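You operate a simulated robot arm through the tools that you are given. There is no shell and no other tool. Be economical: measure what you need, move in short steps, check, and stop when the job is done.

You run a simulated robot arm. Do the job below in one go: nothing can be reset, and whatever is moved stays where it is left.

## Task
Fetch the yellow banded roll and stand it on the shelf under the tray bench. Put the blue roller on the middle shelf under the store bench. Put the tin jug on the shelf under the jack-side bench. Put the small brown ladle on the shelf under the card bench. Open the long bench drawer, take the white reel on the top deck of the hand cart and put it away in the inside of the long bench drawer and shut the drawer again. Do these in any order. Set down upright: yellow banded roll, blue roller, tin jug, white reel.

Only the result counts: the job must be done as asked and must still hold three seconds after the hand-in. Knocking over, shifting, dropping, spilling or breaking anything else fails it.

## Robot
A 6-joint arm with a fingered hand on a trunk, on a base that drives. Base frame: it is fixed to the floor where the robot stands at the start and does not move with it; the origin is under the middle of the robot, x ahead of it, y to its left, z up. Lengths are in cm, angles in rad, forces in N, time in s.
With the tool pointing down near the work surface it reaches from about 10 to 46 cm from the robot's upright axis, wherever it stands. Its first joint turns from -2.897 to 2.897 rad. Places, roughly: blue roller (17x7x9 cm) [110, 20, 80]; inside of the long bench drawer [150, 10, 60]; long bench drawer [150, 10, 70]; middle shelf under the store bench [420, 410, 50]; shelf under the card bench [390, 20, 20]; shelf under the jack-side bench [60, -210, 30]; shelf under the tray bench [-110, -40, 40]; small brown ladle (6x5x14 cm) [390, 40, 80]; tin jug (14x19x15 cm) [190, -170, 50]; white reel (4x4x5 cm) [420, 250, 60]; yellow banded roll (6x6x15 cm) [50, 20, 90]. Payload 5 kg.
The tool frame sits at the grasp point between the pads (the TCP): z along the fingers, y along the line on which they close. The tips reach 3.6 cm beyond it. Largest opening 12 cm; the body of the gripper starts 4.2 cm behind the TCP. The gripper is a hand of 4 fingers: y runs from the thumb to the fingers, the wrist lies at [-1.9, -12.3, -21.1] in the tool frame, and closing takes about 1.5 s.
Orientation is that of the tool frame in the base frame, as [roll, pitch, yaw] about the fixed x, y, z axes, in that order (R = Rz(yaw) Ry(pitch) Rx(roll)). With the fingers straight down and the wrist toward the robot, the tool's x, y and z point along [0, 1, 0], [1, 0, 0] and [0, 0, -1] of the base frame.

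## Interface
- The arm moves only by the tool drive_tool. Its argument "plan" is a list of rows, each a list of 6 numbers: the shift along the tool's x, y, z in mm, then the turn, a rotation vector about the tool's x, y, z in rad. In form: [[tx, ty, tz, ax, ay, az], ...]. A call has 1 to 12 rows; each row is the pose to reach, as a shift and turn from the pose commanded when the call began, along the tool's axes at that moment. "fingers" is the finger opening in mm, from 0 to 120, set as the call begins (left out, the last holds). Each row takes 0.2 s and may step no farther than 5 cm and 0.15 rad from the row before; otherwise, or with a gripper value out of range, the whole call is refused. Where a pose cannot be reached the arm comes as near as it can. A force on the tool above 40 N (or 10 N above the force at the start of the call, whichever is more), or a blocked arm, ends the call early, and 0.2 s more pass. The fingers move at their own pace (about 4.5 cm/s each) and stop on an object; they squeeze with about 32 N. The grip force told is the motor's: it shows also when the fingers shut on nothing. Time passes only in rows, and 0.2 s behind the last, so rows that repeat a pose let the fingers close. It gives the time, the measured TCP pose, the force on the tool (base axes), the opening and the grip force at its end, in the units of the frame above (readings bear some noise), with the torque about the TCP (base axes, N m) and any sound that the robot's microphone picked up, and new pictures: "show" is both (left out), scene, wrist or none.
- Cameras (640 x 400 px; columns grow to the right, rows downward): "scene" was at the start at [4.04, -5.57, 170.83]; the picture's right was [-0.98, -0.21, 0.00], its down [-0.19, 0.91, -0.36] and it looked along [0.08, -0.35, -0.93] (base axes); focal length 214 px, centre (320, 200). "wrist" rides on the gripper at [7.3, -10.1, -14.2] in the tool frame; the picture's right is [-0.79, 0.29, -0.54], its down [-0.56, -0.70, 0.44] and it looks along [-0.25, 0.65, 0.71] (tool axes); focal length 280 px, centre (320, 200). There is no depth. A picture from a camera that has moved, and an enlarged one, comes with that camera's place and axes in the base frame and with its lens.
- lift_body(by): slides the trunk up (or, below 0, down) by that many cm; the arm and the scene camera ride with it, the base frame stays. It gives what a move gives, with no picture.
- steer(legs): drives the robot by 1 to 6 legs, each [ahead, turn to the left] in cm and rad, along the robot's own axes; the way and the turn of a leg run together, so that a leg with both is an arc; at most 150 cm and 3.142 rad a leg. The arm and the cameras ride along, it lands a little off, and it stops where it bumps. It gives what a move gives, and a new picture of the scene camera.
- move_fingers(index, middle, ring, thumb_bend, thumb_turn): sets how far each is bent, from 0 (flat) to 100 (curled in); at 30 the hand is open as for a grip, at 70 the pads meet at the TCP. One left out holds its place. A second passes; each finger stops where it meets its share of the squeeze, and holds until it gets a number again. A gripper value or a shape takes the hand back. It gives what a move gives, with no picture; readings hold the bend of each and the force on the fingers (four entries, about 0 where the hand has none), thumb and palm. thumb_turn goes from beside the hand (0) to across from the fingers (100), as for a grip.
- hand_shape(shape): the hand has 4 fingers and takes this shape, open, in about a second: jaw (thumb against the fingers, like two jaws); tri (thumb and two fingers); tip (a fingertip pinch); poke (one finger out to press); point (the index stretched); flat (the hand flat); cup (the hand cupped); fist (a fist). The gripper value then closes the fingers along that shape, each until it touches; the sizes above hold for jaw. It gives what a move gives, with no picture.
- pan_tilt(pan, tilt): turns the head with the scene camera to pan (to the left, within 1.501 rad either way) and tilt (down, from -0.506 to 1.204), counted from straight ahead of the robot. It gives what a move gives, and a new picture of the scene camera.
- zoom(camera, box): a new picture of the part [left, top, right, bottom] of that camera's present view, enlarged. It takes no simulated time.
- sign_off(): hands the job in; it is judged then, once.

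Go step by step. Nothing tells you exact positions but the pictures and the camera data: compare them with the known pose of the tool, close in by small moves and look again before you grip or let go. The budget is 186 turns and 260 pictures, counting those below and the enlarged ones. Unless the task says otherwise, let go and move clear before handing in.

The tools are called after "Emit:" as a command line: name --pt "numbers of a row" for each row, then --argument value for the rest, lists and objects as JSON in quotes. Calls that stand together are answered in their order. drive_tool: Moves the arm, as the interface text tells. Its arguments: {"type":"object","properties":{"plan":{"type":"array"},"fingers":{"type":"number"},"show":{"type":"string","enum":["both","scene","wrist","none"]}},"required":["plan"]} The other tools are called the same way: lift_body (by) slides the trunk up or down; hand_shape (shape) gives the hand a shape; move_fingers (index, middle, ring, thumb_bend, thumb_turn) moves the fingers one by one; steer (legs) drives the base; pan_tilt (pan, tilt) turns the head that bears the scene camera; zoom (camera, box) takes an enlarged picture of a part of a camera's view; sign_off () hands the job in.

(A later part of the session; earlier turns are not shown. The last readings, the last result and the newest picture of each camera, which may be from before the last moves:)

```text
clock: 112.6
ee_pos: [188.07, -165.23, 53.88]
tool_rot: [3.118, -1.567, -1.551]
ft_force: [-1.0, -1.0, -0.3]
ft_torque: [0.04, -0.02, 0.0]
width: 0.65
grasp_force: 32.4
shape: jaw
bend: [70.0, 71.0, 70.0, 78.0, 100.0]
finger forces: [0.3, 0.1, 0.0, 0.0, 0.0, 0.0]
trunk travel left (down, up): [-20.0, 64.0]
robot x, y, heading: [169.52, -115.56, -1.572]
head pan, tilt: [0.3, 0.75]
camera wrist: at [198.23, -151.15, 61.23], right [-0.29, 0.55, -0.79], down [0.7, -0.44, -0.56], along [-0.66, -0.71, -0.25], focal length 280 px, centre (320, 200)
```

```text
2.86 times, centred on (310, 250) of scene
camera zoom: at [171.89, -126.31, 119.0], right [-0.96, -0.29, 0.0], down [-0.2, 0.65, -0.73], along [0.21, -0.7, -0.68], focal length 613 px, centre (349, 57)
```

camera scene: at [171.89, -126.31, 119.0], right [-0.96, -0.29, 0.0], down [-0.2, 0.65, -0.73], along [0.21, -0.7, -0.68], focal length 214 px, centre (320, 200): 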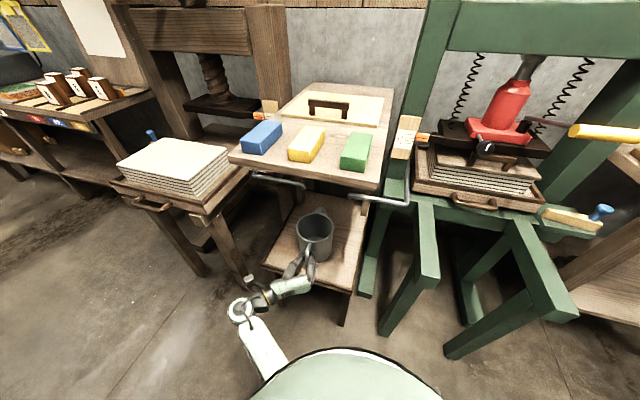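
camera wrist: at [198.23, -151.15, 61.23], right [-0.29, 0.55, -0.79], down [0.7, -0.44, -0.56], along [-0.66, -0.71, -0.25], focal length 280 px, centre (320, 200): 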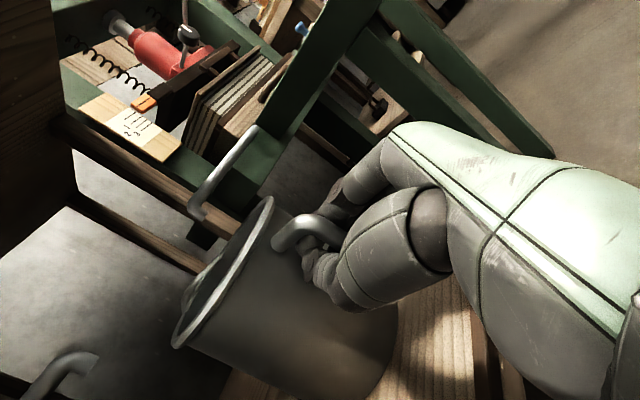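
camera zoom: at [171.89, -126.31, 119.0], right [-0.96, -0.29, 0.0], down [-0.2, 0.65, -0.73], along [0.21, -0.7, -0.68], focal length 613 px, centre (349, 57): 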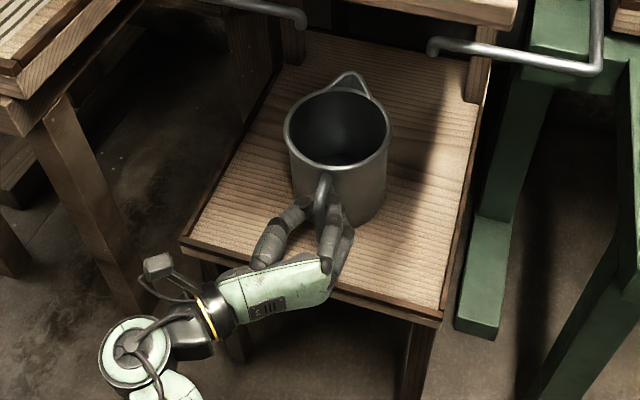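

The pads met inside the handle loop, so the bar is about 1 cm nearer the palm. I open a bit, draw back 1 cm and close.

Emit:
drive_tool --pt "0 0 0 0 0 0" --pt "0 0 0 0 0 0" --pt "0 0 0 0 0 0" --pt "0 0 -10 0 0 0" --pt "0 0 -10 0 0 0" --fingers 60 --show "none"

Emit:
drive_tool --pt "0 0 0 0 0 0" --pt "0 0 0 0 0 0" --pt "0 0 0 0 0 0" --pt "0 0 0 0 0 0" --pt "0 0 0 0 0 0" --pt "0 0 0 0 0 0" --pt "0 0 0 0 0 0" --fingers 0 --show "wrist"

Emit:
zoom --camera "scene" --box '[270, 210, 350, 290]'

```text
clock: 113.8
ee_pos: [188.23, -164.25, 53.88]
tool_rot: [2.709, -1.568, -1.141]
ft_force: [-0.4, -0.7, 0.0]
ft_torque: [0.06, 0.02, 0.0]
width: 5.95
grasp_force: 0.0
shape: jaw
bend: [74.0, 45.0, 42.0, 70.0, 100.0]
finger forces: [0.0, 0.1, 0.1, 0.0, 0.0, 0.0]
trunk travel left (down, up): [-20.0, 64.0]
robot x, y, heading: [169.84, -115.19, -1.571]
head pan, tilt: [0.3, 0.75]
```

```text
clock: 115.4
ee_pos: [188.06, -164.17, 53.76]
tool_rot: [-2.999, -1.566, -1.714]
ft_force: [0.3, -0.4, 0.4]
ft_torque: [-0.07, 0.07, -0.02]
width: 0.01
grasp_force: 32.2
shape: jaw
bend: [70.0, 70.0, 70.0, 70.0, 100.0]
finger forces: [5.4, 0.0, 2.9, 0.0, 0.1, 0.0]
trunk travel left (down, up): [-20.0, 64.0]
robot x, y, heading: [169.21, -115.52, -1.577]
head pan, tilt: [0.3, 0.75]
camera wrist: at [198.28, -150.17, 61.2], right [-0.29, 0.55, -0.79], down [0.7, -0.44, -0.56], along [-0.66, -0.71, -0.25], focal length 280 px, centre (320, 200)
```

wrist: 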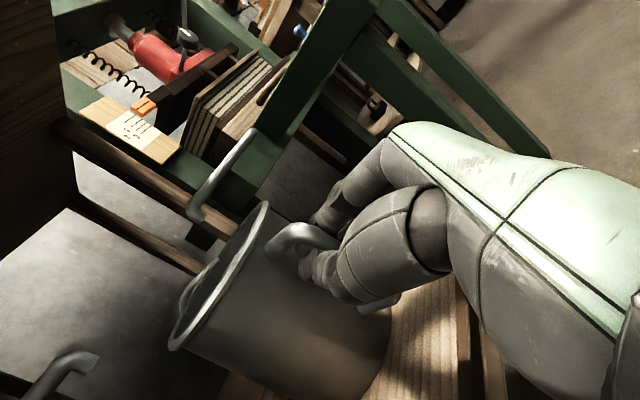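

```text
5.00 times, centred on (310, 250) of scene
camera zoom: at [171.89, -126.31, 119.0], right [-0.96, -0.29, 0.0], down [-0.2, 0.65, -0.73], along [0.21, -0.7, -0.68], focal length 1072 px, centre (370, -50)
```

zoom: 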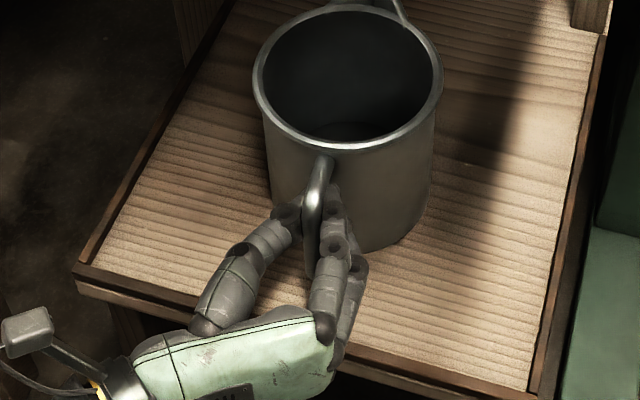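

By the wrist view the bar's outer part is at y≈-163, nearer the palm than the pads. I open, draw back ~2 cm and close.

Emit:
drive_tool --pt "0 0 0 0 0 0" --pt "0 0 0 0 0 0" --pt "0 0 0 0 0 0" --pt "0 0 0 0 0 0" --pt "0 0 -18 0 0 0" --pt "0 0 -18 0 0 0" --fingers 80 --show "wrist"

Emit:
drive_tool --pt "0 0 0 0 0 0" --pt "0 0 0 0 0 0" --pt "0 0 0 0 0 0" --pt "0 0 0 0 0 0" --pt "0 0 0 0 0 0" --pt "0 0 0 0 0 0" --pt "0 0 0 0 0 0" --fingers 0 --show "wrist"

Emit:
zoom --camera "scene" --box '[270, 210, 350, 290]'

```text
clock: 116.8
ee_pos: [188.11, -162.38, 54.0]
tool_rot: [3.098, -1.566, -1.53]
ft_force: [0.4, -0.4, -0.7]
ft_torque: [0.04, -0.02, -0.01]
width: 7.98
grasp_force: 0.2
shape: jaw
bend: [27.0, 39.0, 36.0, 62.0, 100.0]
finger forces: [0.0, 0.0, 0.0, 0.0, 0.0, 0.0]
trunk travel left (down, up): [-20.0, 64.0]
robot x, y, heading: [169.58, -115.42, -1.575]
head pan, tilt: [0.3, 0.75]
camera wrist: at [198.14, -148.34, 61.27], right [-0.29, 0.55, -0.79], down [0.7, -0.44, -0.56], along [-0.66, -0.71, -0.25], focal length 280 px, centre (320, 200)
```

wrist: 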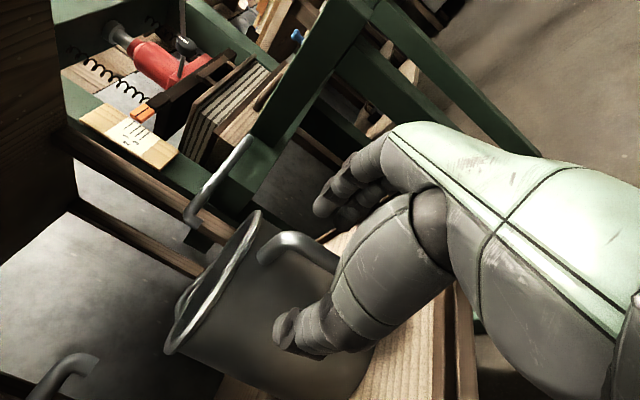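

```text
clock: 118.4
ee_pos: [187.94, -162.43, 53.92]
tool_rot: [2.567, -1.565, -0.999]
ft_force: [0.5, -0.1, 0.4]
ft_torque: [0.09, 0.16, -0.06]
width: 0.76
grasp_force: 32.0
shape: jaw
bend: [71.0, 71.0, 66.0, 73.0, 100.0]
finger forces: [13.8, 6.8, 4.1, 0.0, 26.3, 0.0]
trunk travel left (down, up): [-20.0, 64.0]
robot x, y, heading: [169.62, -114.98, -1.575]
head pan, tilt: [0.3, 0.75]
camera wrist: at [198.14, -148.36, 61.25], right [-0.29, 0.55, -0.79], down [0.7, -0.44, -0.56], along [-0.66, -0.71, -0.25], focal length 280 px, centre (320, 200)
```

wrist: 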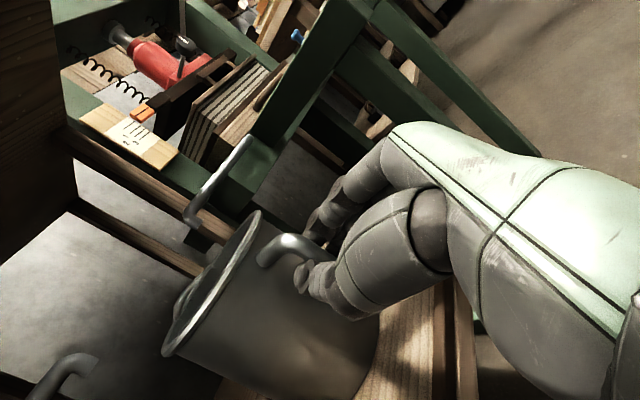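

```text
5.00 times, centred on (310, 250) of scene
camera zoom: at [171.89, -126.32, 119.0], right [-0.96, -0.29, 0.0], down [-0.2, 0.65, -0.73], along [0.21, -0.7, -0.68], focal length 1072 px, centre (370, -50)
```

zoom: 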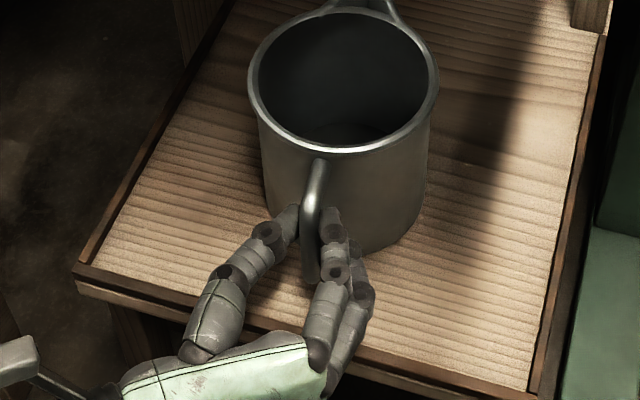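

Firm grip on the bar now (thumb 26 N). Lift 2.5 cm and check for tilt.

Emit:
lift_body --by 2.5

Emit:
drive_tool --pt "0 0 0 0 0 0"

Emit:
zoom --camera "scene" --box '[250, 190, 370, 310]'

```text
clock: 119.1
ee_pos: [187.94, -162.54, 56.27]
tool_rot: [-2.957, -1.567, -1.759]
ft_force: [-0.4, 0.9, -1.1]
ft_torque: [0.04, 0.05, -0.01]
width: 0.85
grasp_force: 32.2
shape: jaw
bend: [71.0, 71.0, 70.0, 74.0, 100.0]
finger forces: [16.0, 5.1, 2.5, 0.0, 24.0, 0.0]
trunk travel left (down, up): [-22.5, 61.5]
robot x, y, heading: [169.38, -115.05, -1.574]
head pan, tilt: [0.3, 0.75]
```

```text
clock: 119.5
ee_pos: [188.04, -162.4, 56.44]
tool_rot: [-2.857, -1.568, -1.858]
ft_force: [-0.2, 0.2, -1.4]
ft_torque: [0.02, 0.04, 0.0]
width: 0.84
grasp_force: 32.0
shape: jaw
bend: [71.0, 71.0, 70.0, 74.0, 100.0]
finger forces: [15.9, 5.1, 2.8, 0.0, 24.1, 0.0]
trunk travel left (down, up): [-22.5, 61.5]
robot x, y, heading: [169.64, -115.19, -1.575]
head pan, tilt: [0.3, 0.75]
camera scene: at [171.9, -126.31, 121.5], right [-0.96, -0.29, 0.0], down [-0.2, 0.65, -0.73], along [0.21, -0.7, -0.68], focal length 214 px, centre (320, 200)
camera wrist: at [198.14, -148.35, 63.76], right [-0.29, 0.55, -0.79], down [0.7, -0.44, -0.56], along [-0.66, -0.71, -0.25], focal length 280 px, centre (320, 200)
```

scene: 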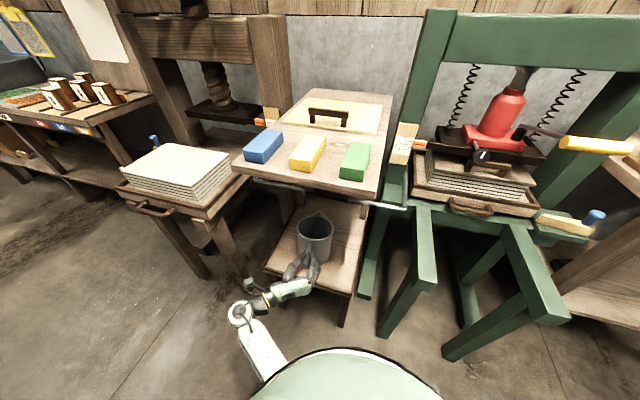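
wrist: 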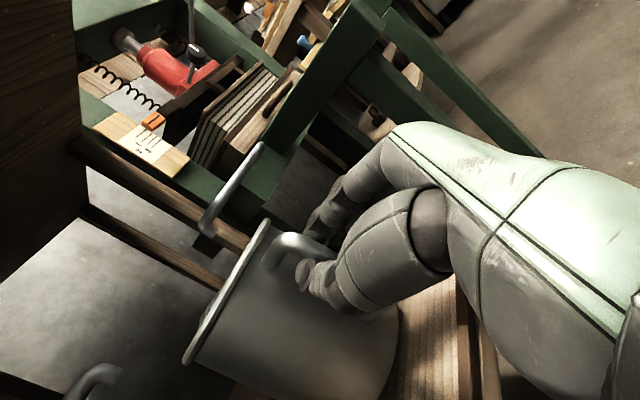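

```text
3.33 times, centred on (310, 250) of scene
camera zoom: at [171.9, -126.31, 121.5], right [-0.96, -0.29, 0.0], down [-0.2, 0.65, -0.73], along [0.21, -0.7, -0.68], focal length 715 px, centre (353, 33)
```

zoom: 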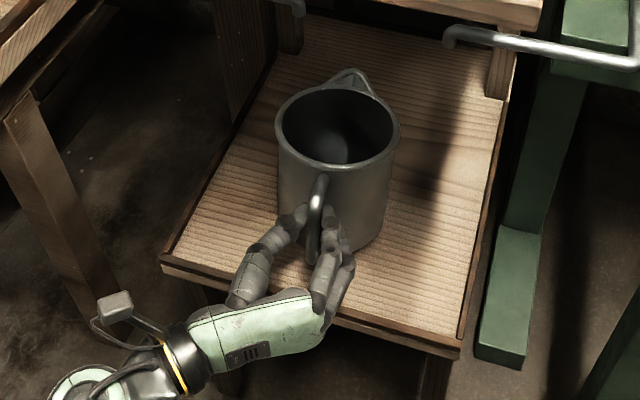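

The jug tilted slightly; I lift further to see whether it hangs stably.

Emit:
lift_body --by 3.5

Emit:
zoom --camera "wrist" --box '[0, 0, 640, 400]'

Emit:
zoom --camera "scene" --box '[250, 190, 370, 310]'

```text
clock: 120.3
ee_pos: [188.04, -162.44, 59.87]
tool_rot: [2.614, -1.565, -1.044]
ft_force: [-0.3, 0.0, -2.2]
ft_torque: [0.15, 0.02, 0.0]
width: 0.68
grasp_force: 31.9
shape: jaw
bend: [71.0, 72.0, 70.0, 77.0, 100.0]
finger forces: [0.5, 0.0, 3.3, 0.1, 0.1, 0.0]
trunk travel left (down, up): [-26.0, 58.0]
robot x, y, heading: [169.87, -115.25, -1.576]
head pan, tilt: [0.3, 0.75]
```

```text
1.00 times, centred on (320, 200) of wrist (not enlarged: the box is as wide or as high as the picture)
camera zoom: at [198.14, -148.37, 67.24], right [-0.29, 0.55, -0.79], down [0.7, -0.44, -0.56], along [-0.66, -0.71, -0.25], focal length 280 px, centre (320, 200)
```

zoom: 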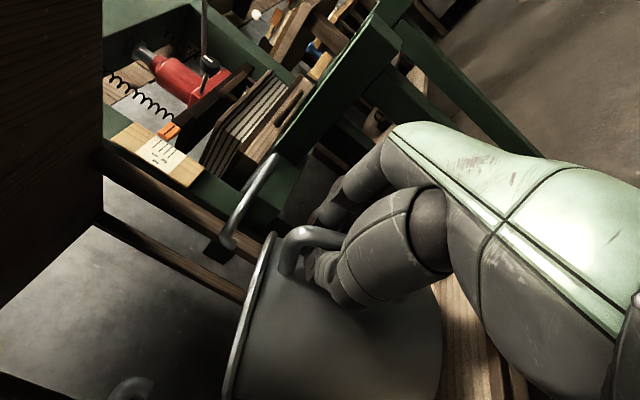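

```text
3.33 times, centred on (310, 250) of scene
camera zoom: at [171.9, -126.34, 125.0], right [-0.96, -0.29, 0.0], down [-0.2, 0.65, -0.73], along [0.21, -0.7, -0.68], focal length 715 px, centre (353, 33)
```

zoom: 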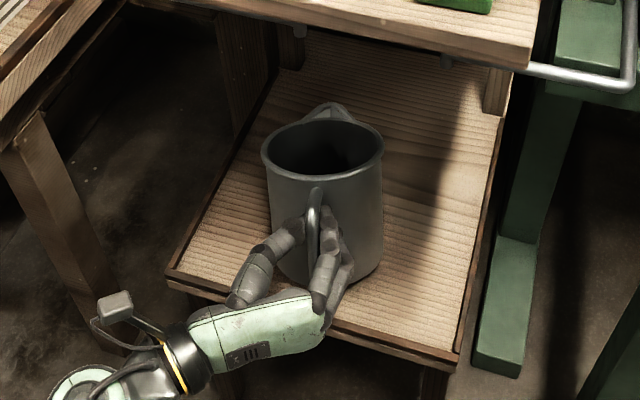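

The bar is now trapped inside the closed fingers (hook hold) with the jug tilted. I lift 3 cm more to see if it hangs securely that way.

Emit:
lift_body --by 3

Emit:
zoom --camera "wrist" --box '[0, 0, 640, 400]'

Emit:
zoom --camera "scene" --box '[250, 190, 370, 310]'

```text
clock: 121.1
ee_pos: [188.15, -162.41, 63.02]
tool_rot: [2.755, -1.568, -1.185]
ft_force: [-0.1, 0.3, -2.3]
ft_torque: [0.16, 0.04, -0.01]
width: 0.69
grasp_force: 32.0
shape: jaw
bend: [71.0, 72.0, 70.0, 77.0, 100.0]
finger forces: [0.6, 0.0, 3.1, 0.0, 0.0, 0.0]
trunk travel left (down, up): [-29.0, 55.0]
robot x, y, heading: [169.46, -115.35, -1.573]
head pan, tilt: [0.3, 0.75]
```

```text
1.00 times, centred on (320, 200) of wrist (not enlarged: the box is as wide or as high as the picture)
camera zoom: at [198.14, -148.37, 70.25], right [-0.29, 0.55, -0.79], down [0.7, -0.44, -0.56], along [-0.66, -0.71, -0.25], focal length 280 px, centre (320, 200)
```

zoom: 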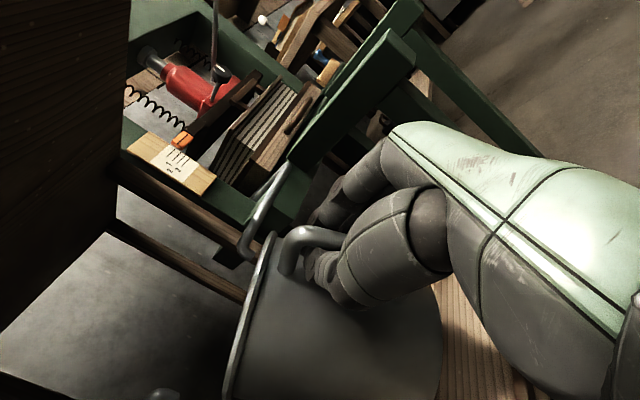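

```text
3.33 times, centred on (310, 250) of scene
camera zoom: at [171.91, -126.34, 128.0], right [-0.96, -0.29, 0.0], down [-0.2, 0.65, -0.73], along [0.21, -0.7, -0.68], focal length 715 px, centre (353, 33)
```

zoom: 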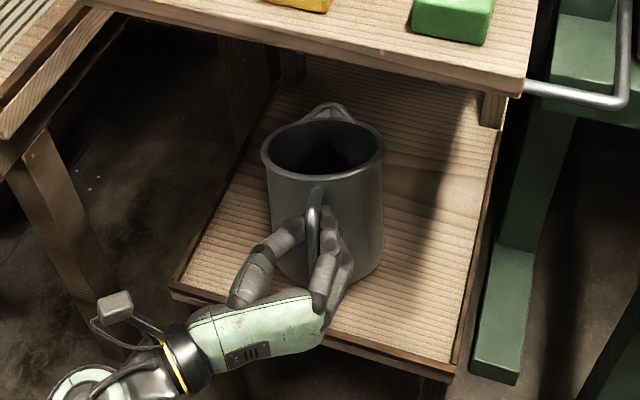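

The jug hangs stably (2.2 N) off the stool. I retract the arm, back away and turn right toward the jack-side bench.

Emit:
drive_tool --pt "0 0 -30 0 0 0" --pt "0 0 -60 0 0 0" --pt "0 0 -90 0 0 0" --pt "0 0 -115 0 0 0" --show "none"

Emit:
steer --legs '[[-35, 0]]'

Emit:
zoom --camera "wrist" --box '[0, 0, 640, 400]'

```text
clock: 122.1
ee_pos: [187.92, -151.07, 63.0]
tool_rot: [-2.964, -1.568, -1.753]
ft_force: [0.1, 1.2, -3.0]
ft_torque: [0.18, 0.04, -0.04]
width: 0.68
grasp_force: 31.9
shape: jaw
bend: [71.0, 72.0, 70.0, 77.0, 100.0]
finger forces: [0.5, 0.0, 3.2, 0.0, 0.1, 0.0]
trunk travel left (down, up): [-29.0, 55.0]
robot x, y, heading: [169.66, -114.91, -1.577]
head pan, tilt: [0.3, 0.75]
```

```text
clock: 124.5
ee_pos: [188.04, -115.36, 62.99]
tool_rot: [2.769, -1.568, -1.2]
ft_force: [0.0, 0.2, -2.6]
ft_torque: [0.19, 0.01, 0.03]
width: 0.69
grasp_force: 32.2
shape: jaw
bend: [71.0, 72.0, 70.0, 77.0, 100.0]
finger forces: [0.6, 0.0, 3.4, 0.0, 0.0, 0.0]
trunk travel left (down, up): [-29.0, 55.0]
robot x, y, heading: [169.76, -79.46, -1.568]
head pan, tilt: [0.3, 0.75]
camera scene: at [172.04, -90.55, 128.0], right [-0.96, -0.29, 0.0], down [-0.2, 0.65, -0.73], along [0.21, -0.7, -0.68], focal length 214 px, centre (320, 200)
```

scene: 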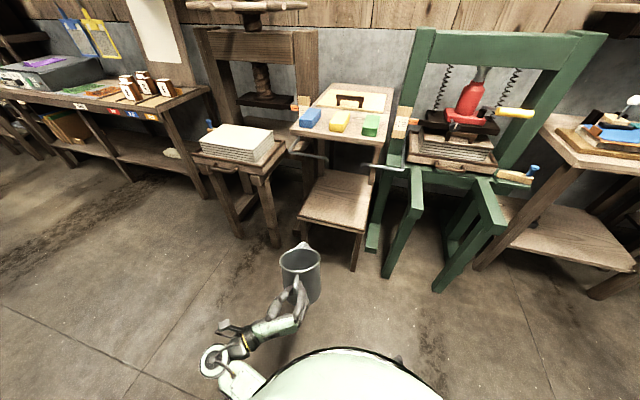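

```text
1.00 times, centred on (320, 200) of wrist (not enlarged: the box is as wide or as high as the picture)
camera zoom: at [198.21, -101.24, 70.39], right [-0.29, 0.55, -0.79], down [0.7, -0.44, -0.56], along [-0.66, -0.71, -0.25], focal length 280 px, centre (320, 200)
```

zoom: 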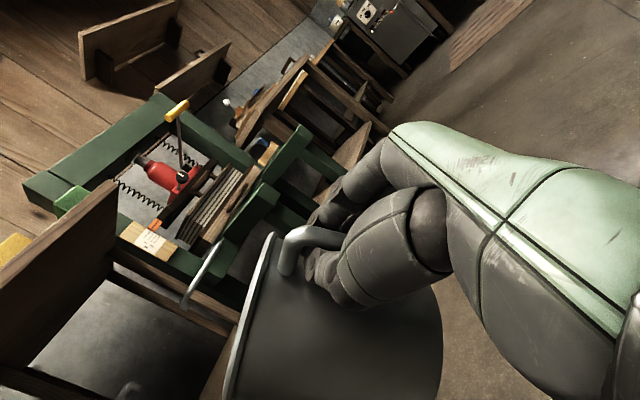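

Jug hold is steady. I drive to the jack-side bench.

Emit:
steer --legs '[[0, -1.38], [132, 0], [0, 1.377]]'

Emit:
zoom --camera "wrist" --box '[0, 0, 640, 400]'

Emit:
pan_tilt --pan 0.1 --tilt 0.6

```text
clock: 139.7
ee_pos: [57.55, -135.51, 62.95]
tool_rot: [2.795, -1.566, -1.317]
ft_force: [0.1, -0.1, -2.4]
ft_torque: [0.14, 0.02, 0.0]
width: 0.69
grasp_force: 32.3
shape: jaw
bend: [71.0, 72.0, 70.0, 77.0, 100.0]
finger forces: [0.7, 0.0, 3.1, 0.0, 0.1, 0.1]
trunk travel left (down, up): [-29.0, 55.0]
robot x, y, heading: [42.63, -98.19, -1.668]
head pan, tilt: [0.3, 0.75]
camera scene: at [43.97, -109.42, 128.0], right [-0.98, -0.2, 0.0], down [-0.14, 0.67, -0.73], along [0.15, -0.72, -0.68], focal length 214 px, centre (320, 200)
```

scene: 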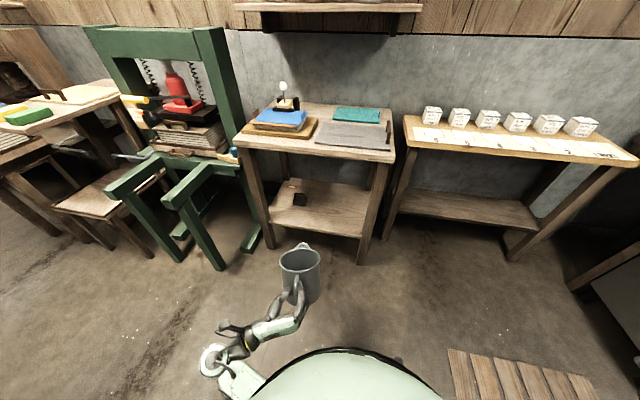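

```text
1.00 times, centred on (320, 200) of wrist (not enlarged: the box is as wide or as high as the picture)
camera zoom: at [69.05, -122.44, 70.37], right [-0.24, 0.57, -0.79], down [0.65, -0.51, -0.56], along [-0.72, -0.65, -0.25], focal length 280 px, centre (320, 200)
```

zoom: 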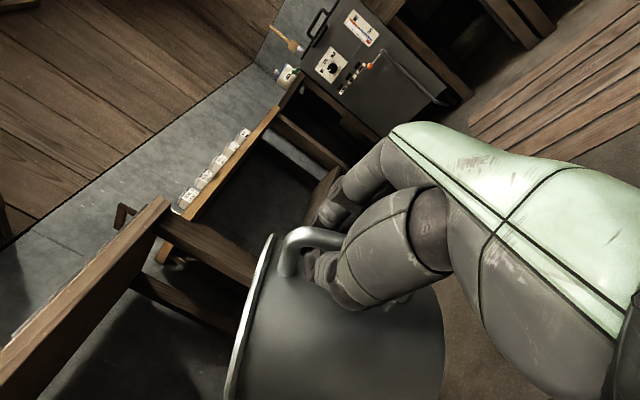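

```text
clock: 140.4
ee_pos: [57.65, -135.47, 62.98]
tool_rot: [2.438, -1.567, -0.963]
ft_force: [0.4, 0.7, -1.5]
ft_torque: [0.15, 0.01, 0.02]
width: 0.71
grasp_force: 32.3
shape: jaw
bend: [71.0, 72.0, 70.0, 77.0, 100.0]
finger forces: [0.6, 0.0, 3.1, 0.1, 0.1, 0.0]
trunk travel left (down, up): [-29.0, 55.0]
robot x, y, heading: [42.65, -98.29, -1.667]
head pan, tilt: [0.099, 0.6]
camera scene: at [42.32, -110.15, 129.28], right [-1.0, 0.0, 0.0], down [0.0, 0.57, -0.82], along [0.0, -0.82, -0.57], focal length 214 px, centre (320, 200)
```

scene: 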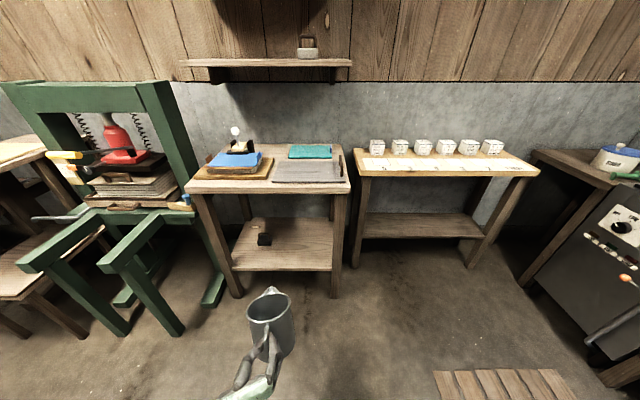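

Shelf of the jack-side bench: front edge y≈-188, z≈24–28, x 36–90, black item near x≈79. I lower the trunk 17 cm and drive ahead.

Emit:
lift_body --by -17

Emit:
steer --legs '[[30, 0]]'

Emit:
zoom --camera "scene" --box '[180, 200, 380, 400]'

Emit:
zoom --camera "wrist" --box '[0, 0, 640, 400]'

```text
clock: 142.3
ee_pos: [57.66, -135.55, 45.98]
tool_rot: [2.65, -1.566, -1.174]
ft_force: [-0.6, -0.5, -2.8]
ft_torque: [0.21, -0.01, -0.04]
width: 0.69
grasp_force: 32.0
shape: jaw
bend: [71.0, 72.0, 70.0, 77.0, 100.0]
finger forces: [0.5, 0.0, 3.2, 0.0, 0.1, 0.0]
trunk travel left (down, up): [-12.0, 72.0]
robot x, y, heading: [42.87, -98.51, -1.666]
head pan, tilt: [0.099, 0.6]
```

```text
clock: 144.5
ee_pos: [54.75, -165.3, 46.01]
tool_rot: [2.596, -1.567, -1.122]
ft_force: [0.0, -0.3, -2.6]
ft_torque: [0.16, -0.04, 0.01]
width: 0.67
grasp_force: 31.8
shape: jaw
bend: [71.0, 72.0, 70.0, 77.0, 100.0]
finger forces: [0.6, 0.0, 3.2, 0.1, 0.1, 0.1]
trunk travel left (down, up): [-12.0, 72.0]
robot x, y, heading: [39.54, -128.08, -1.672]
head pan, tilt: [0.099, 0.6]
camera scene: at [39.4, -139.8, 112.29], right [-1.0, 0.0, 0.0], down [0.0, 0.57, -0.82], along [0.0, -0.82, -0.57], focal length 214 px, centre (320, 200)
```

scene: 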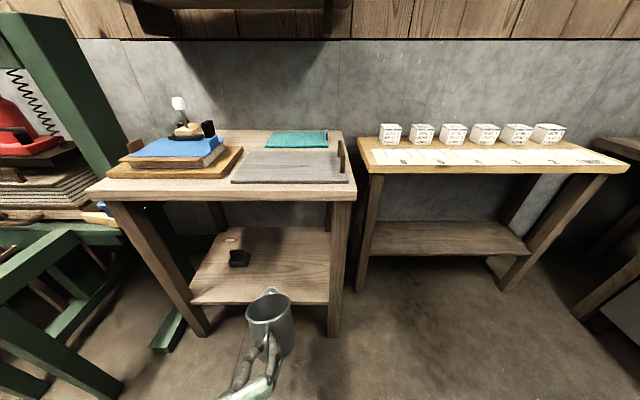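

```text
2.00 times, centred on (280, 300) of scene
camera zoom: at [39.4, -139.8, 112.29], right [-1.0, 0.0, 0.0], down [0.0, 0.57, -0.82], along [0.0, -0.82, -0.57], focal length 429 px, centre (400, 0)
```

zoom: 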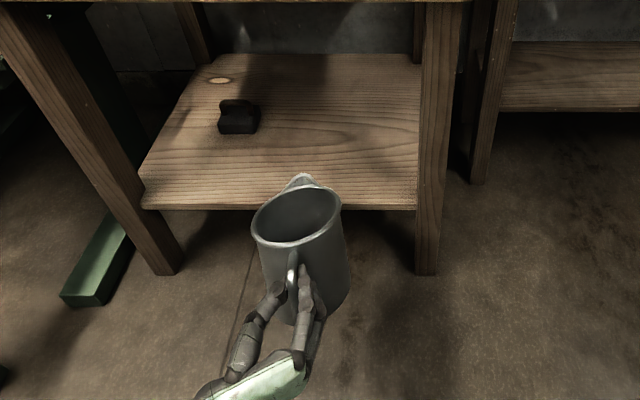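

```text
1.00 times, centred on (320, 200) of wrist (not enlarged: the box is as wide or as high as the picture)
camera zoom: at [66.1, -152.15, 53.37], right [-0.23, 0.57, -0.79], down [0.65, -0.51, -0.56], along [-0.72, -0.65, -0.25], focal length 280 px, centre (320, 200)
```

zoom: 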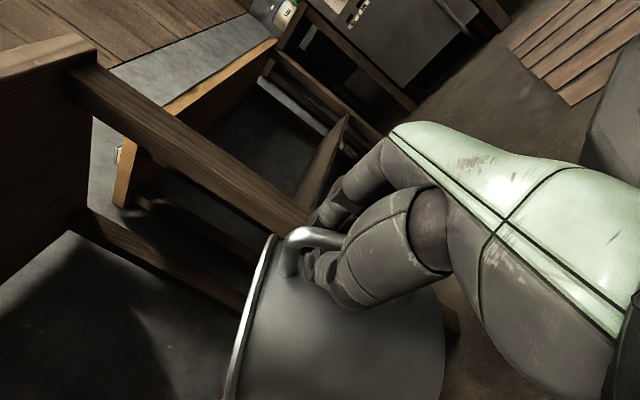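

Jug clears the shelf edge by several cm. I go ahead 17 cm more, then reach in.

Emit:
steer --legs '[[16, 0]]'

Emit:
drive_tool --pt "0 0 30 0 0 0" --pt "0 0 60 0 0 0" --pt "0 0 90 0 0 0"

Emit:
zoom --camera "scene" --box '[180, 200, 380, 400]'

```text
clock: 146.0
ee_pos: [52.88, -181.66, 45.84]
tool_rot: [2.396, -1.567, -0.925]
ft_force: [0.2, 0.1, -1.6]
ft_torque: [0.15, 0.0, 0.0]
width: 0.69
grasp_force: 31.8
shape: jaw
bend: [71.0, 72.0, 70.0, 77.0, 100.0]
finger forces: [0.6, 0.0, 3.3, 0.0, 0.0, 0.0]
trunk travel left (down, up): [-12.0, 72.0]
robot x, y, heading: [38.43, -144.19, -1.673]
head pan, tilt: [0.099, 0.6]
camera scene: at [37.73, -156.21, 112.28], right [-1.0, 0.0, 0.0], down [0.0, 0.57, -0.82], along [0.0, -0.82, -0.57], focal length 214 px, centre (320, 200)
```

scene: 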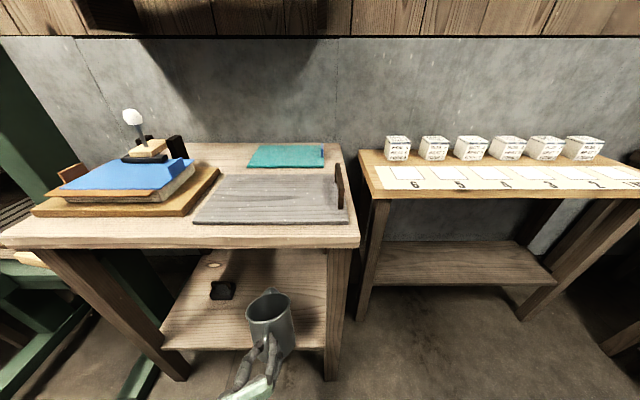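

```text
clock: 146.8
ee_pos: [52.1, -190.53, 45.89]
tool_rot: [2.928, -1.565, -1.455]
ft_force: [0.0, 0.1, -2.1]
ft_torque: [0.12, 0.0, 0.0]
width: 0.71
grasp_force: 31.7
shape: jaw
bend: [71.0, 72.0, 70.0, 77.0, 100.0]
finger forces: [0.5, 0.0, 3.6, 0.0, 0.0, 0.0]
trunk travel left (down, up): [-12.0, 72.0]
robot x, y, heading: [37.93, -144.13, -1.674]
head pan, tilt: [0.099, 0.6]
camera scene: at [37.73, -156.21, 112.28], right [-1.0, 0.0, 0.0], down [0.0, 0.57, -0.82], along [0.0, -0.82, -0.57], focal length 214 px, centre (320, 200)
camera wrist: at [63.56, -177.52, 53.24], right [-0.23, 0.57, -0.79], down [0.65, -0.51, -0.56], along [-0.72, -0.64, -0.25], focal length 280 px, centre (320, 200)
```

scene: 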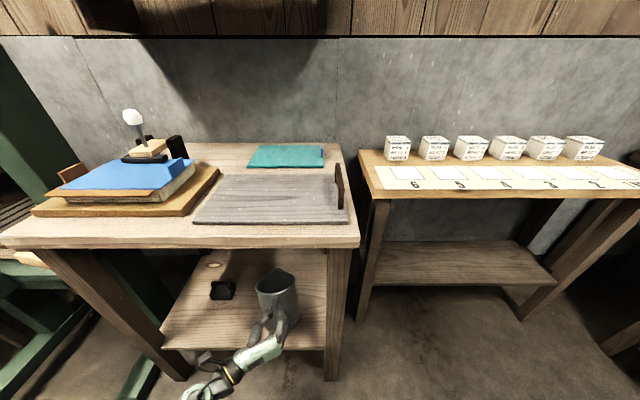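
wrist: 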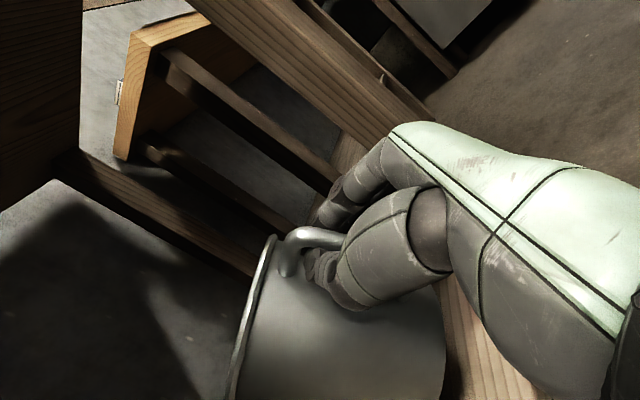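

```text
2.00 times, centred on (280, 300) of scene
camera zoom: at [37.73, -156.21, 112.28], right [-1.0, 0.0, 0.0], down [0.0, 0.57, -0.82], along [0.0, -0.82, -0.57], focal length 429 px, centre (400, 0)
```

zoom: 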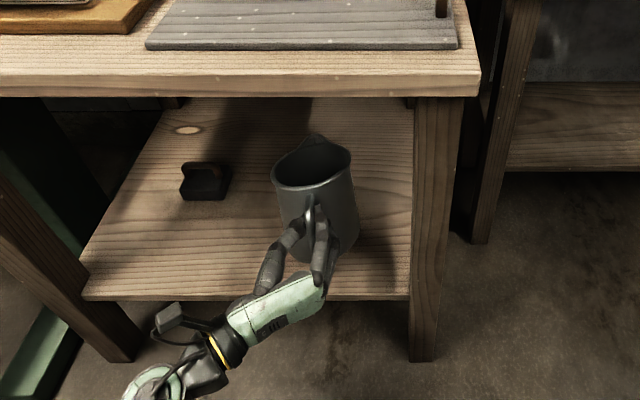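

Jug is fully over the shelf. I lower with the trunk in steps until contact.

Emit:
lift_body --by -4

Emit:
lift_body --by -1.5

Emit:
lift_body --by -1.5

Emit:
zoom --camera "wrist" --box '[0, 0, 640, 400]'

```text
clock: 147.7
ee_pos: [52.18, -190.54, 41.89]
tool_rot: [2.912, -1.564, -1.441]
ft_force: [0.1, -0.1, -0.9]
ft_torque: [0.06, -0.03, -0.04]
width: 0.68
grasp_force: 32.1
shape: jaw
bend: [71.0, 72.0, 70.0, 77.0, 100.0]
finger forces: [0.0, 0.0, 0.0, 0.0, 0.3, 0.1]
trunk travel left (down, up): [-8.0, 76.0]
robot x, y, heading: [38.2, -144.25, -1.675]
head pan, tilt: [0.099, 0.6]
```

```text
clock: 148.3
ee_pos: [52.17, -190.52, 40.42]
tool_rot: [2.994, -1.565, -1.522]
ft_force: [0.2, -0.6, -2.6]
ft_torque: [0.04, -0.04, 0.02]
width: 0.69
grasp_force: 31.9
shape: jaw
bend: [71.0, 72.0, 70.0, 77.0, 100.0]
finger forces: [0.1, 0.1, 0.1, 0.0, 0.5, 0.1]
trunk travel left (down, up): [-6.5, 77.5]
robot x, y, heading: [38.24, -144.42, -1.67]
head pan, tilt: [0.099, 0.6]
```

```text
clock: 148.9
ee_pos: [52.22, -190.65, 38.95]
tool_rot: [2.593, -1.566, -1.122]
ft_force: [0.3, 0.1, -0.3]
ft_torque: [0.02, 0.03, 0.0]
width: 0.69
grasp_force: 31.6
shape: jaw
bend: [71.0, 72.0, 70.0, 77.0, 100.0]
finger forces: [0.0, 0.0, 0.0, 0.0, 0.3, 0.1]
trunk travel left (down, up): [-5.0, 79.0]
robot x, y, heading: [37.95, -144.57, -1.676]
head pan, tilt: [0.099, 0.6]
```

```text
1.00 times, centred on (320, 200) of wrist (not enlarged: the box is as wide or as high as the picture)
camera zoom: at [63.57, -177.47, 46.27], right [-0.23, 0.57, -0.79], down [0.65, -0.51, -0.56], along [-0.72, -0.64, -0.25], focal length 280 px, centre (320, 200)
```

zoom: 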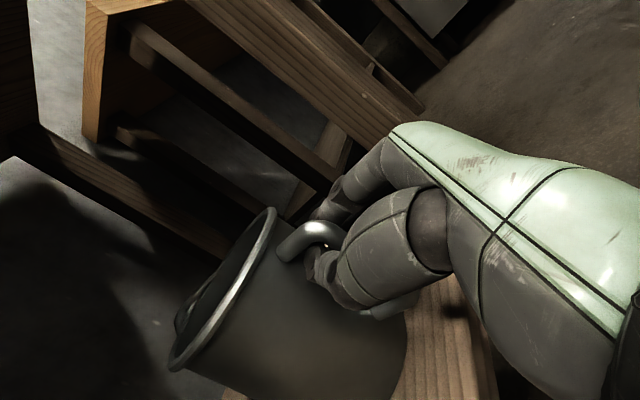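

The jug looks level now. I check with the scene camera.

Emit:
zoom --camera "scene" --box '[220, 240, 340, 360]'

Emit:
lift_body --by -0.6

Emit:
zoom --camera "wrist" --box '[0, 0, 640, 400]'

```text
3.33 times, centred on (280, 300) of scene
camera zoom: at [37.73, -156.19, 105.28], right [-1.0, 0.0, 0.0], down [0.0, 0.56, -0.83], along [0.0, -0.83, -0.56], focal length 715 px, centre (453, -133)
```

zoom: 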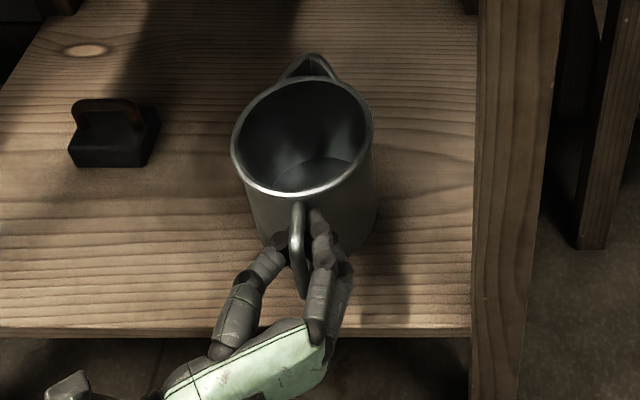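

```text
clock: 149.4
ee_pos: [52.06, -190.52, 38.33]
tool_rot: [2.736, -1.566, -1.263]
ft_force: [0.6, -0.4, -0.5]
ft_torque: [-0.01, -0.01, -0.02]
width: 0.68
grasp_force: 32.0
shape: jaw
bend: [71.0, 72.0, 70.0, 77.0, 100.0]
finger forces: [0.0, 0.0, 0.0, 0.0, 0.4, 0.0]
trunk travel left (down, up): [-4.4, 79.6]
robot x, y, heading: [38.18, -144.22, -1.673]
head pan, tilt: [0.099, 0.6]
```

```text
1.00 times, centred on (320, 200) of wrist (not enlarged: the box is as wide or as high as the picture)
camera zoom: at [63.57, -177.47, 45.67], right [-0.23, 0.57, -0.79], down [0.65, -0.51, -0.56], along [-0.72, -0.64, -0.25], focal length 280 px, centre (320, 200)
```

zoom: 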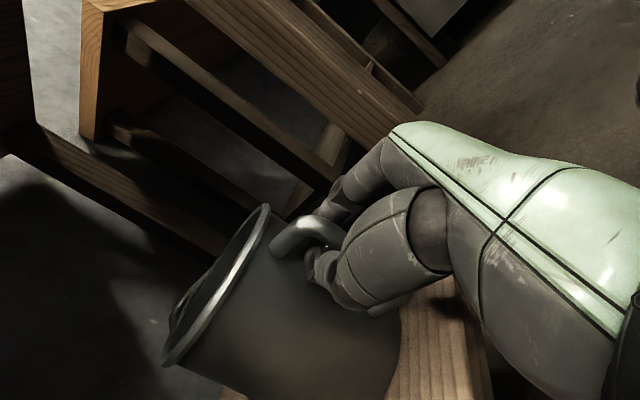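

It stands freely on the shelf. Open the hand and withdraw.

Emit:
drive_tool --pt "0 0 0 0 0 0" --pt "0 0 0 0 0 0" --pt "0 0 0 0 0 0" --pt "0 0 0 0 0 0" --pt "0 0 0 0 0 0" --pt "0 0 0 0 0 0" --pt "0 0 0 0 0 0" --pt "0 0 0 0 0 0" --fingers 120 --show "wrist"

Emit:
zoom --camera "scene" --box '[220, 240, 340, 360]'

```text
clock: 151.2
ee_pos: [52.14, -190.56, 38.36]
tool_rot: [2.525, -1.566, -1.053]
ft_force: [0.0, 0.1, 0.4]
ft_torque: [0.03, -0.05, -0.02]
width: 11.95
grasp_force: 0.0
shape: jaw
bend: [30.0, 30.0, 30.0, 30.0, 98.0]
finger forces: [0.0, 0.1, 0.0, 0.1, 0.0, 0.0]
trunk travel left (down, up): [-4.4, 79.6]
robot x, y, heading: [38.36, -144.3, -1.67]
head pan, tilt: [0.099, 0.6]
camera wrist: at [63.57, -177.47, 45.67], right [-0.23, 0.57, -0.79], down [0.65, -0.51, -0.56], along [-0.72, -0.64, -0.25], focal length 280 px, centre (320, 200)
```

wrist: 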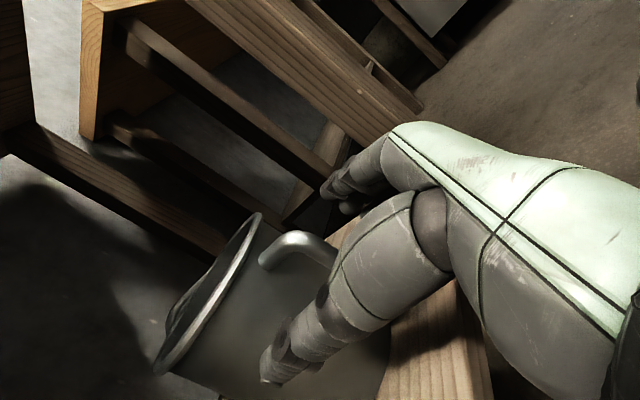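

```text
3.33 times, centred on (280, 300) of scene
camera zoom: at [37.73, -156.19, 104.69], right [-1.0, 0.0, 0.0], down [0.0, 0.56, -0.83], along [0.0, -0.83, -0.56], focal length 715 px, centre (453, -133)
```

zoom: 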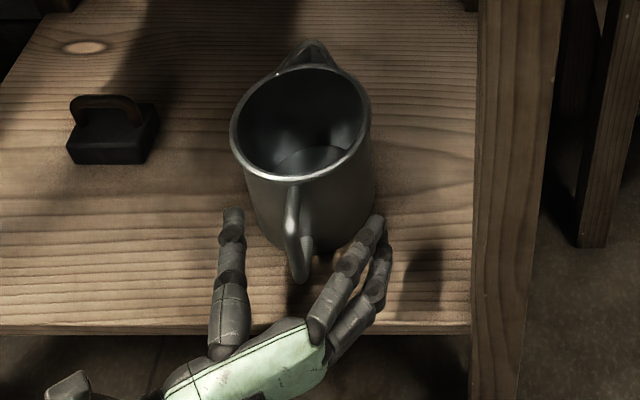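

Emit:
drive_tool --pt "0 0 -30 0 0 0" --pt "0 0 -70 0 0 0" --pt "0 0 -110 0 0 0" --show "none"

Emit:
steer --legs '[[-45, 0]]'

Emit:
zoom --camera "scene" --box '[200, 180, 340, 320]'

```text
clock: 152.1
ee_pos: [52.94, -181.18, 38.5]
tool_rot: [2.914, -1.568, -1.442]
ft_force: [-0.6, -0.3, 0.1]
ft_torque: [0.0, -0.03, -0.01]
width: 11.95
grasp_force: 0.1
shape: jaw
bend: [30.0, 30.0, 30.0, 30.0, 98.0]
finger forces: [0.1, 0.1, 0.0, 0.1, 0.0, 0.1]
out of reach, approached as far as the arm can: row 3
trunk travel left (down, up): [-4.4, 79.6]
robot x, y, heading: [37.88, -144.23, -1.671]
head pan, tilt: [0.099, 0.6]
```

```text
clock: 155.0
ee_pos: [57.67, -136.49, 38.43]
tool_rot: [2.72, -1.566, -1.228]
ft_force: [0.8, -0.1, -0.2]
ft_torque: [-0.04, -0.01, 0.03]
width: 11.94
grasp_force: 0.0
shape: jaw
bend: [30.0, 30.0, 30.0, 30.0, 98.0]
finger forces: [0.0, 0.1, 0.1, 0.1, 0.0, 0.0]
trunk travel left (down, up): [-4.4, 79.6]
robot x, y, heading: [42.37, -99.74, -1.65]
head pan, tilt: [0.099, 0.6]
camera scene: at [42.02, -111.7, 104.69], right [-1.0, -0.02, 0.0], down [-0.01, 0.56, -0.83], along [0.01, -0.82, -0.56], focal length 214 px, centre (320, 200)
```

scene: 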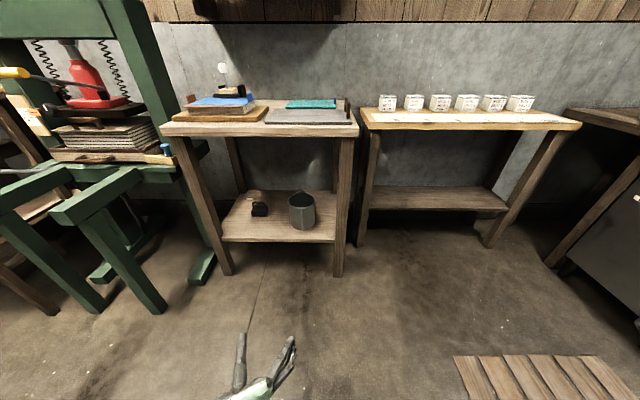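

```text
2.86 times, centred on (270, 250) of scene
camera zoom: at [42.02, -111.7, 104.69], right [-1.0, -0.02, 0.0], down [-0.01, 0.56, -0.83], along [0.01, -0.82, -0.56], focal length 613 px, centre (463, 57)
```

zoom: 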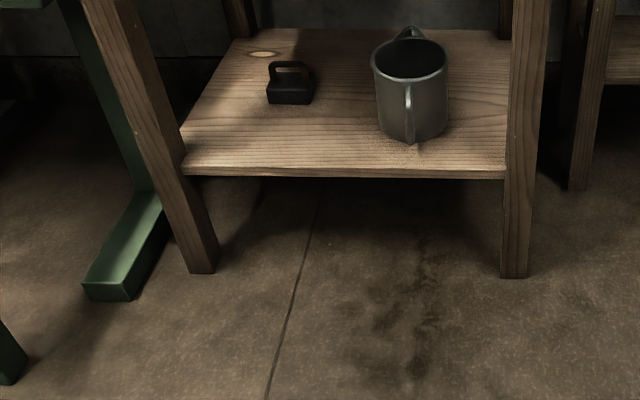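

The jug is done. Now the blue roller: I raise the trunk and drive to the long bench's aisle side, facing it.

Emit:
lift_body --by 40

Emit:
lift_body --by 33

Emit:
steer --legs '[[0, 2.11], [78, 0], [0, 1.107]]'

Emit:
pan_tilt --pan 0.0 --tilt 0.85

```text
clock: 158.8
ee_pos: [57.68, -136.52, 78.5]
tool_rot: [2.373, -1.567, -0.881]
ft_force: [-0.5, -0.3, 0.4]
ft_torque: [0.01, -0.03, -0.01]
width: 11.99
grasp_force: 0.1
shape: jaw
bend: [30.0, 30.0, 30.0, 30.0, 98.0]
finger forces: [0.0, 0.1, 0.0, 0.1, 0.0, 0.0]
trunk travel left (down, up): [-44.4, 39.6]
robot x, y, heading: [41.8, -99.87, -1.649]
head pan, tilt: [0.099, 0.6]
```

```text
clock: 162.1
ee_pos: [57.7, -136.4, 111.44]
tool_rot: [3.02, -1.567, -1.526]
ft_force: [1.2, 0.4, 0.2]
ft_torque: [-0.02, 0.0, 0.01]
width: 11.95
grasp_force: 0.0
shape: jaw
bend: [30.0, 30.0, 30.0, 30.0, 98.0]
finger forces: [0.0, 0.0, 0.0, 0.1, 0.1, 0.1]
trunk travel left (down, up): [-77.4, 6.6]
robot x, y, heading: [42.6, -99.72, -1.647]
head pan, tilt: [0.099, 0.6]
```

```text
clock: 176.0
ee_pos: [87.98, -26.9, 111.49]
tool_rot: [2.592, -1.567, 2.178]
ft_force: [-1.1, 0.5, -1.1]
ft_torque: [0.02, 0.02, -0.01]
width: 11.97
grasp_force: 0.1
shape: jaw
bend: [30.0, 30.0, 30.0, 30.0, 98.0]
finger forces: [0.0, 0.0, 0.0, 0.0, 0.1, 0.0]
trunk travel left (down, up): [-77.4, 6.6]
robot x, y, heading: [108.27, -61.49, 1.625]
head pan, tilt: [0.099, 0.6]
camera scene: at [106.56, -49.42, 177.69], right [0.99, 0.15, 0.0], down [0.09, -0.56, -0.83], along [-0.13, 0.82, -0.56], focal length 214 px, centre (320, 200)
```

scene: 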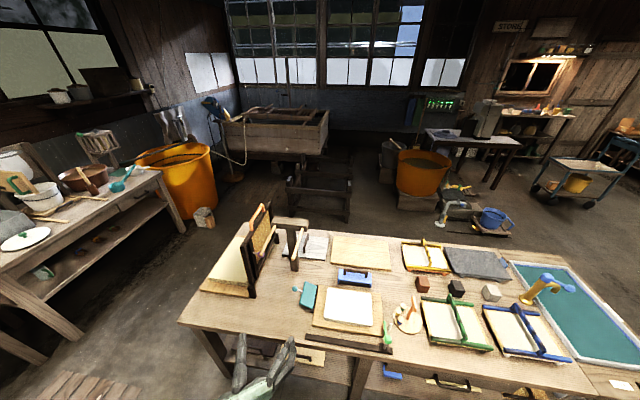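

```text
clock: 176.8
ee_pos: [87.91, -26.85, 111.43]
tool_rot: [2.963, -1.568, 1.808]
ft_force: [0.2, -0.3, 1.1]
ft_torque: [0.02, 0.0, 0.0]
width: 11.97
grasp_force: 0.1
shape: jaw
bend: [30.0, 30.0, 30.0, 30.0, 98.0]
finger forces: [0.1, 0.0, 0.0, 0.1, 0.0, 0.0]
trunk travel left (down, up): [-77.4, 6.6]
robot x, y, heading: [108.31, -60.89, 1.624]
head pan, tilt: [0.0, 0.85]
camera scene: at [107.48, -50.35, 175.6], right [1.0, 0.06, 0.0], down [0.04, -0.75, -0.66], along [-0.04, 0.66, -0.75], focal length 214 px, centre (320, 200)
```

scene: 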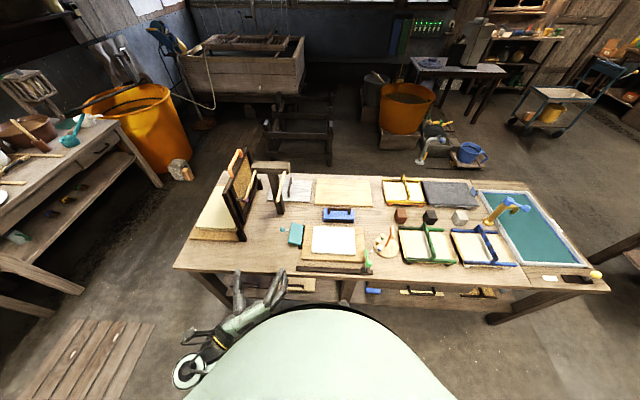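

I zoom on the roller region and on the drawer front.

Emit:
zoom --camera "scene" --box '[270, 160, 390, 280]'

Emit:
zoom --camera "scene" --box '[340, 240, 520, 340]'

```text
3.33 times, centred on (330, 220) of scene
camera zoom: at [107.48, -50.35, 175.6], right [1.0, 0.06, 0.0], down [0.04, -0.75, -0.66], along [-0.04, 0.66, -0.75], focal length 715 px, centre (287, 133)
```

zoom: 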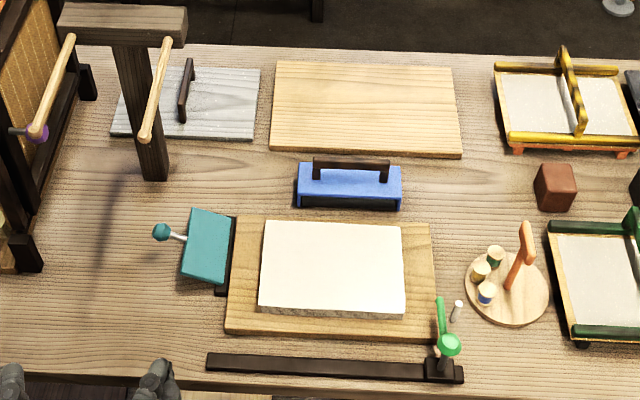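

```text
3.56 times, centred on (430, 290) of scene
camera zoom: at [107.48, -50.35, 175.6], right [1.0, 0.06, 0.0], down [0.04, -0.75, -0.66], along [-0.04, 0.66, -0.75], focal length 763 px, centre (-71, -120)
```

zoom: 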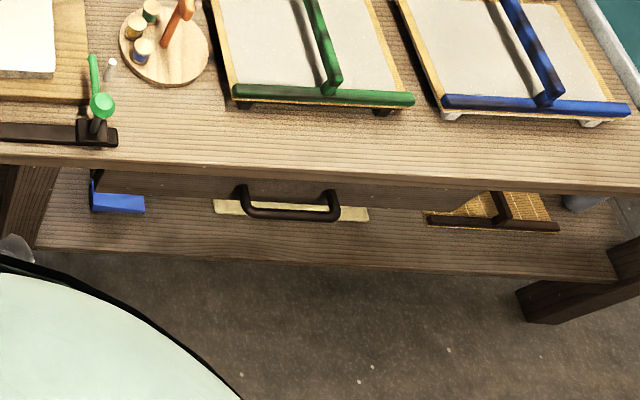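

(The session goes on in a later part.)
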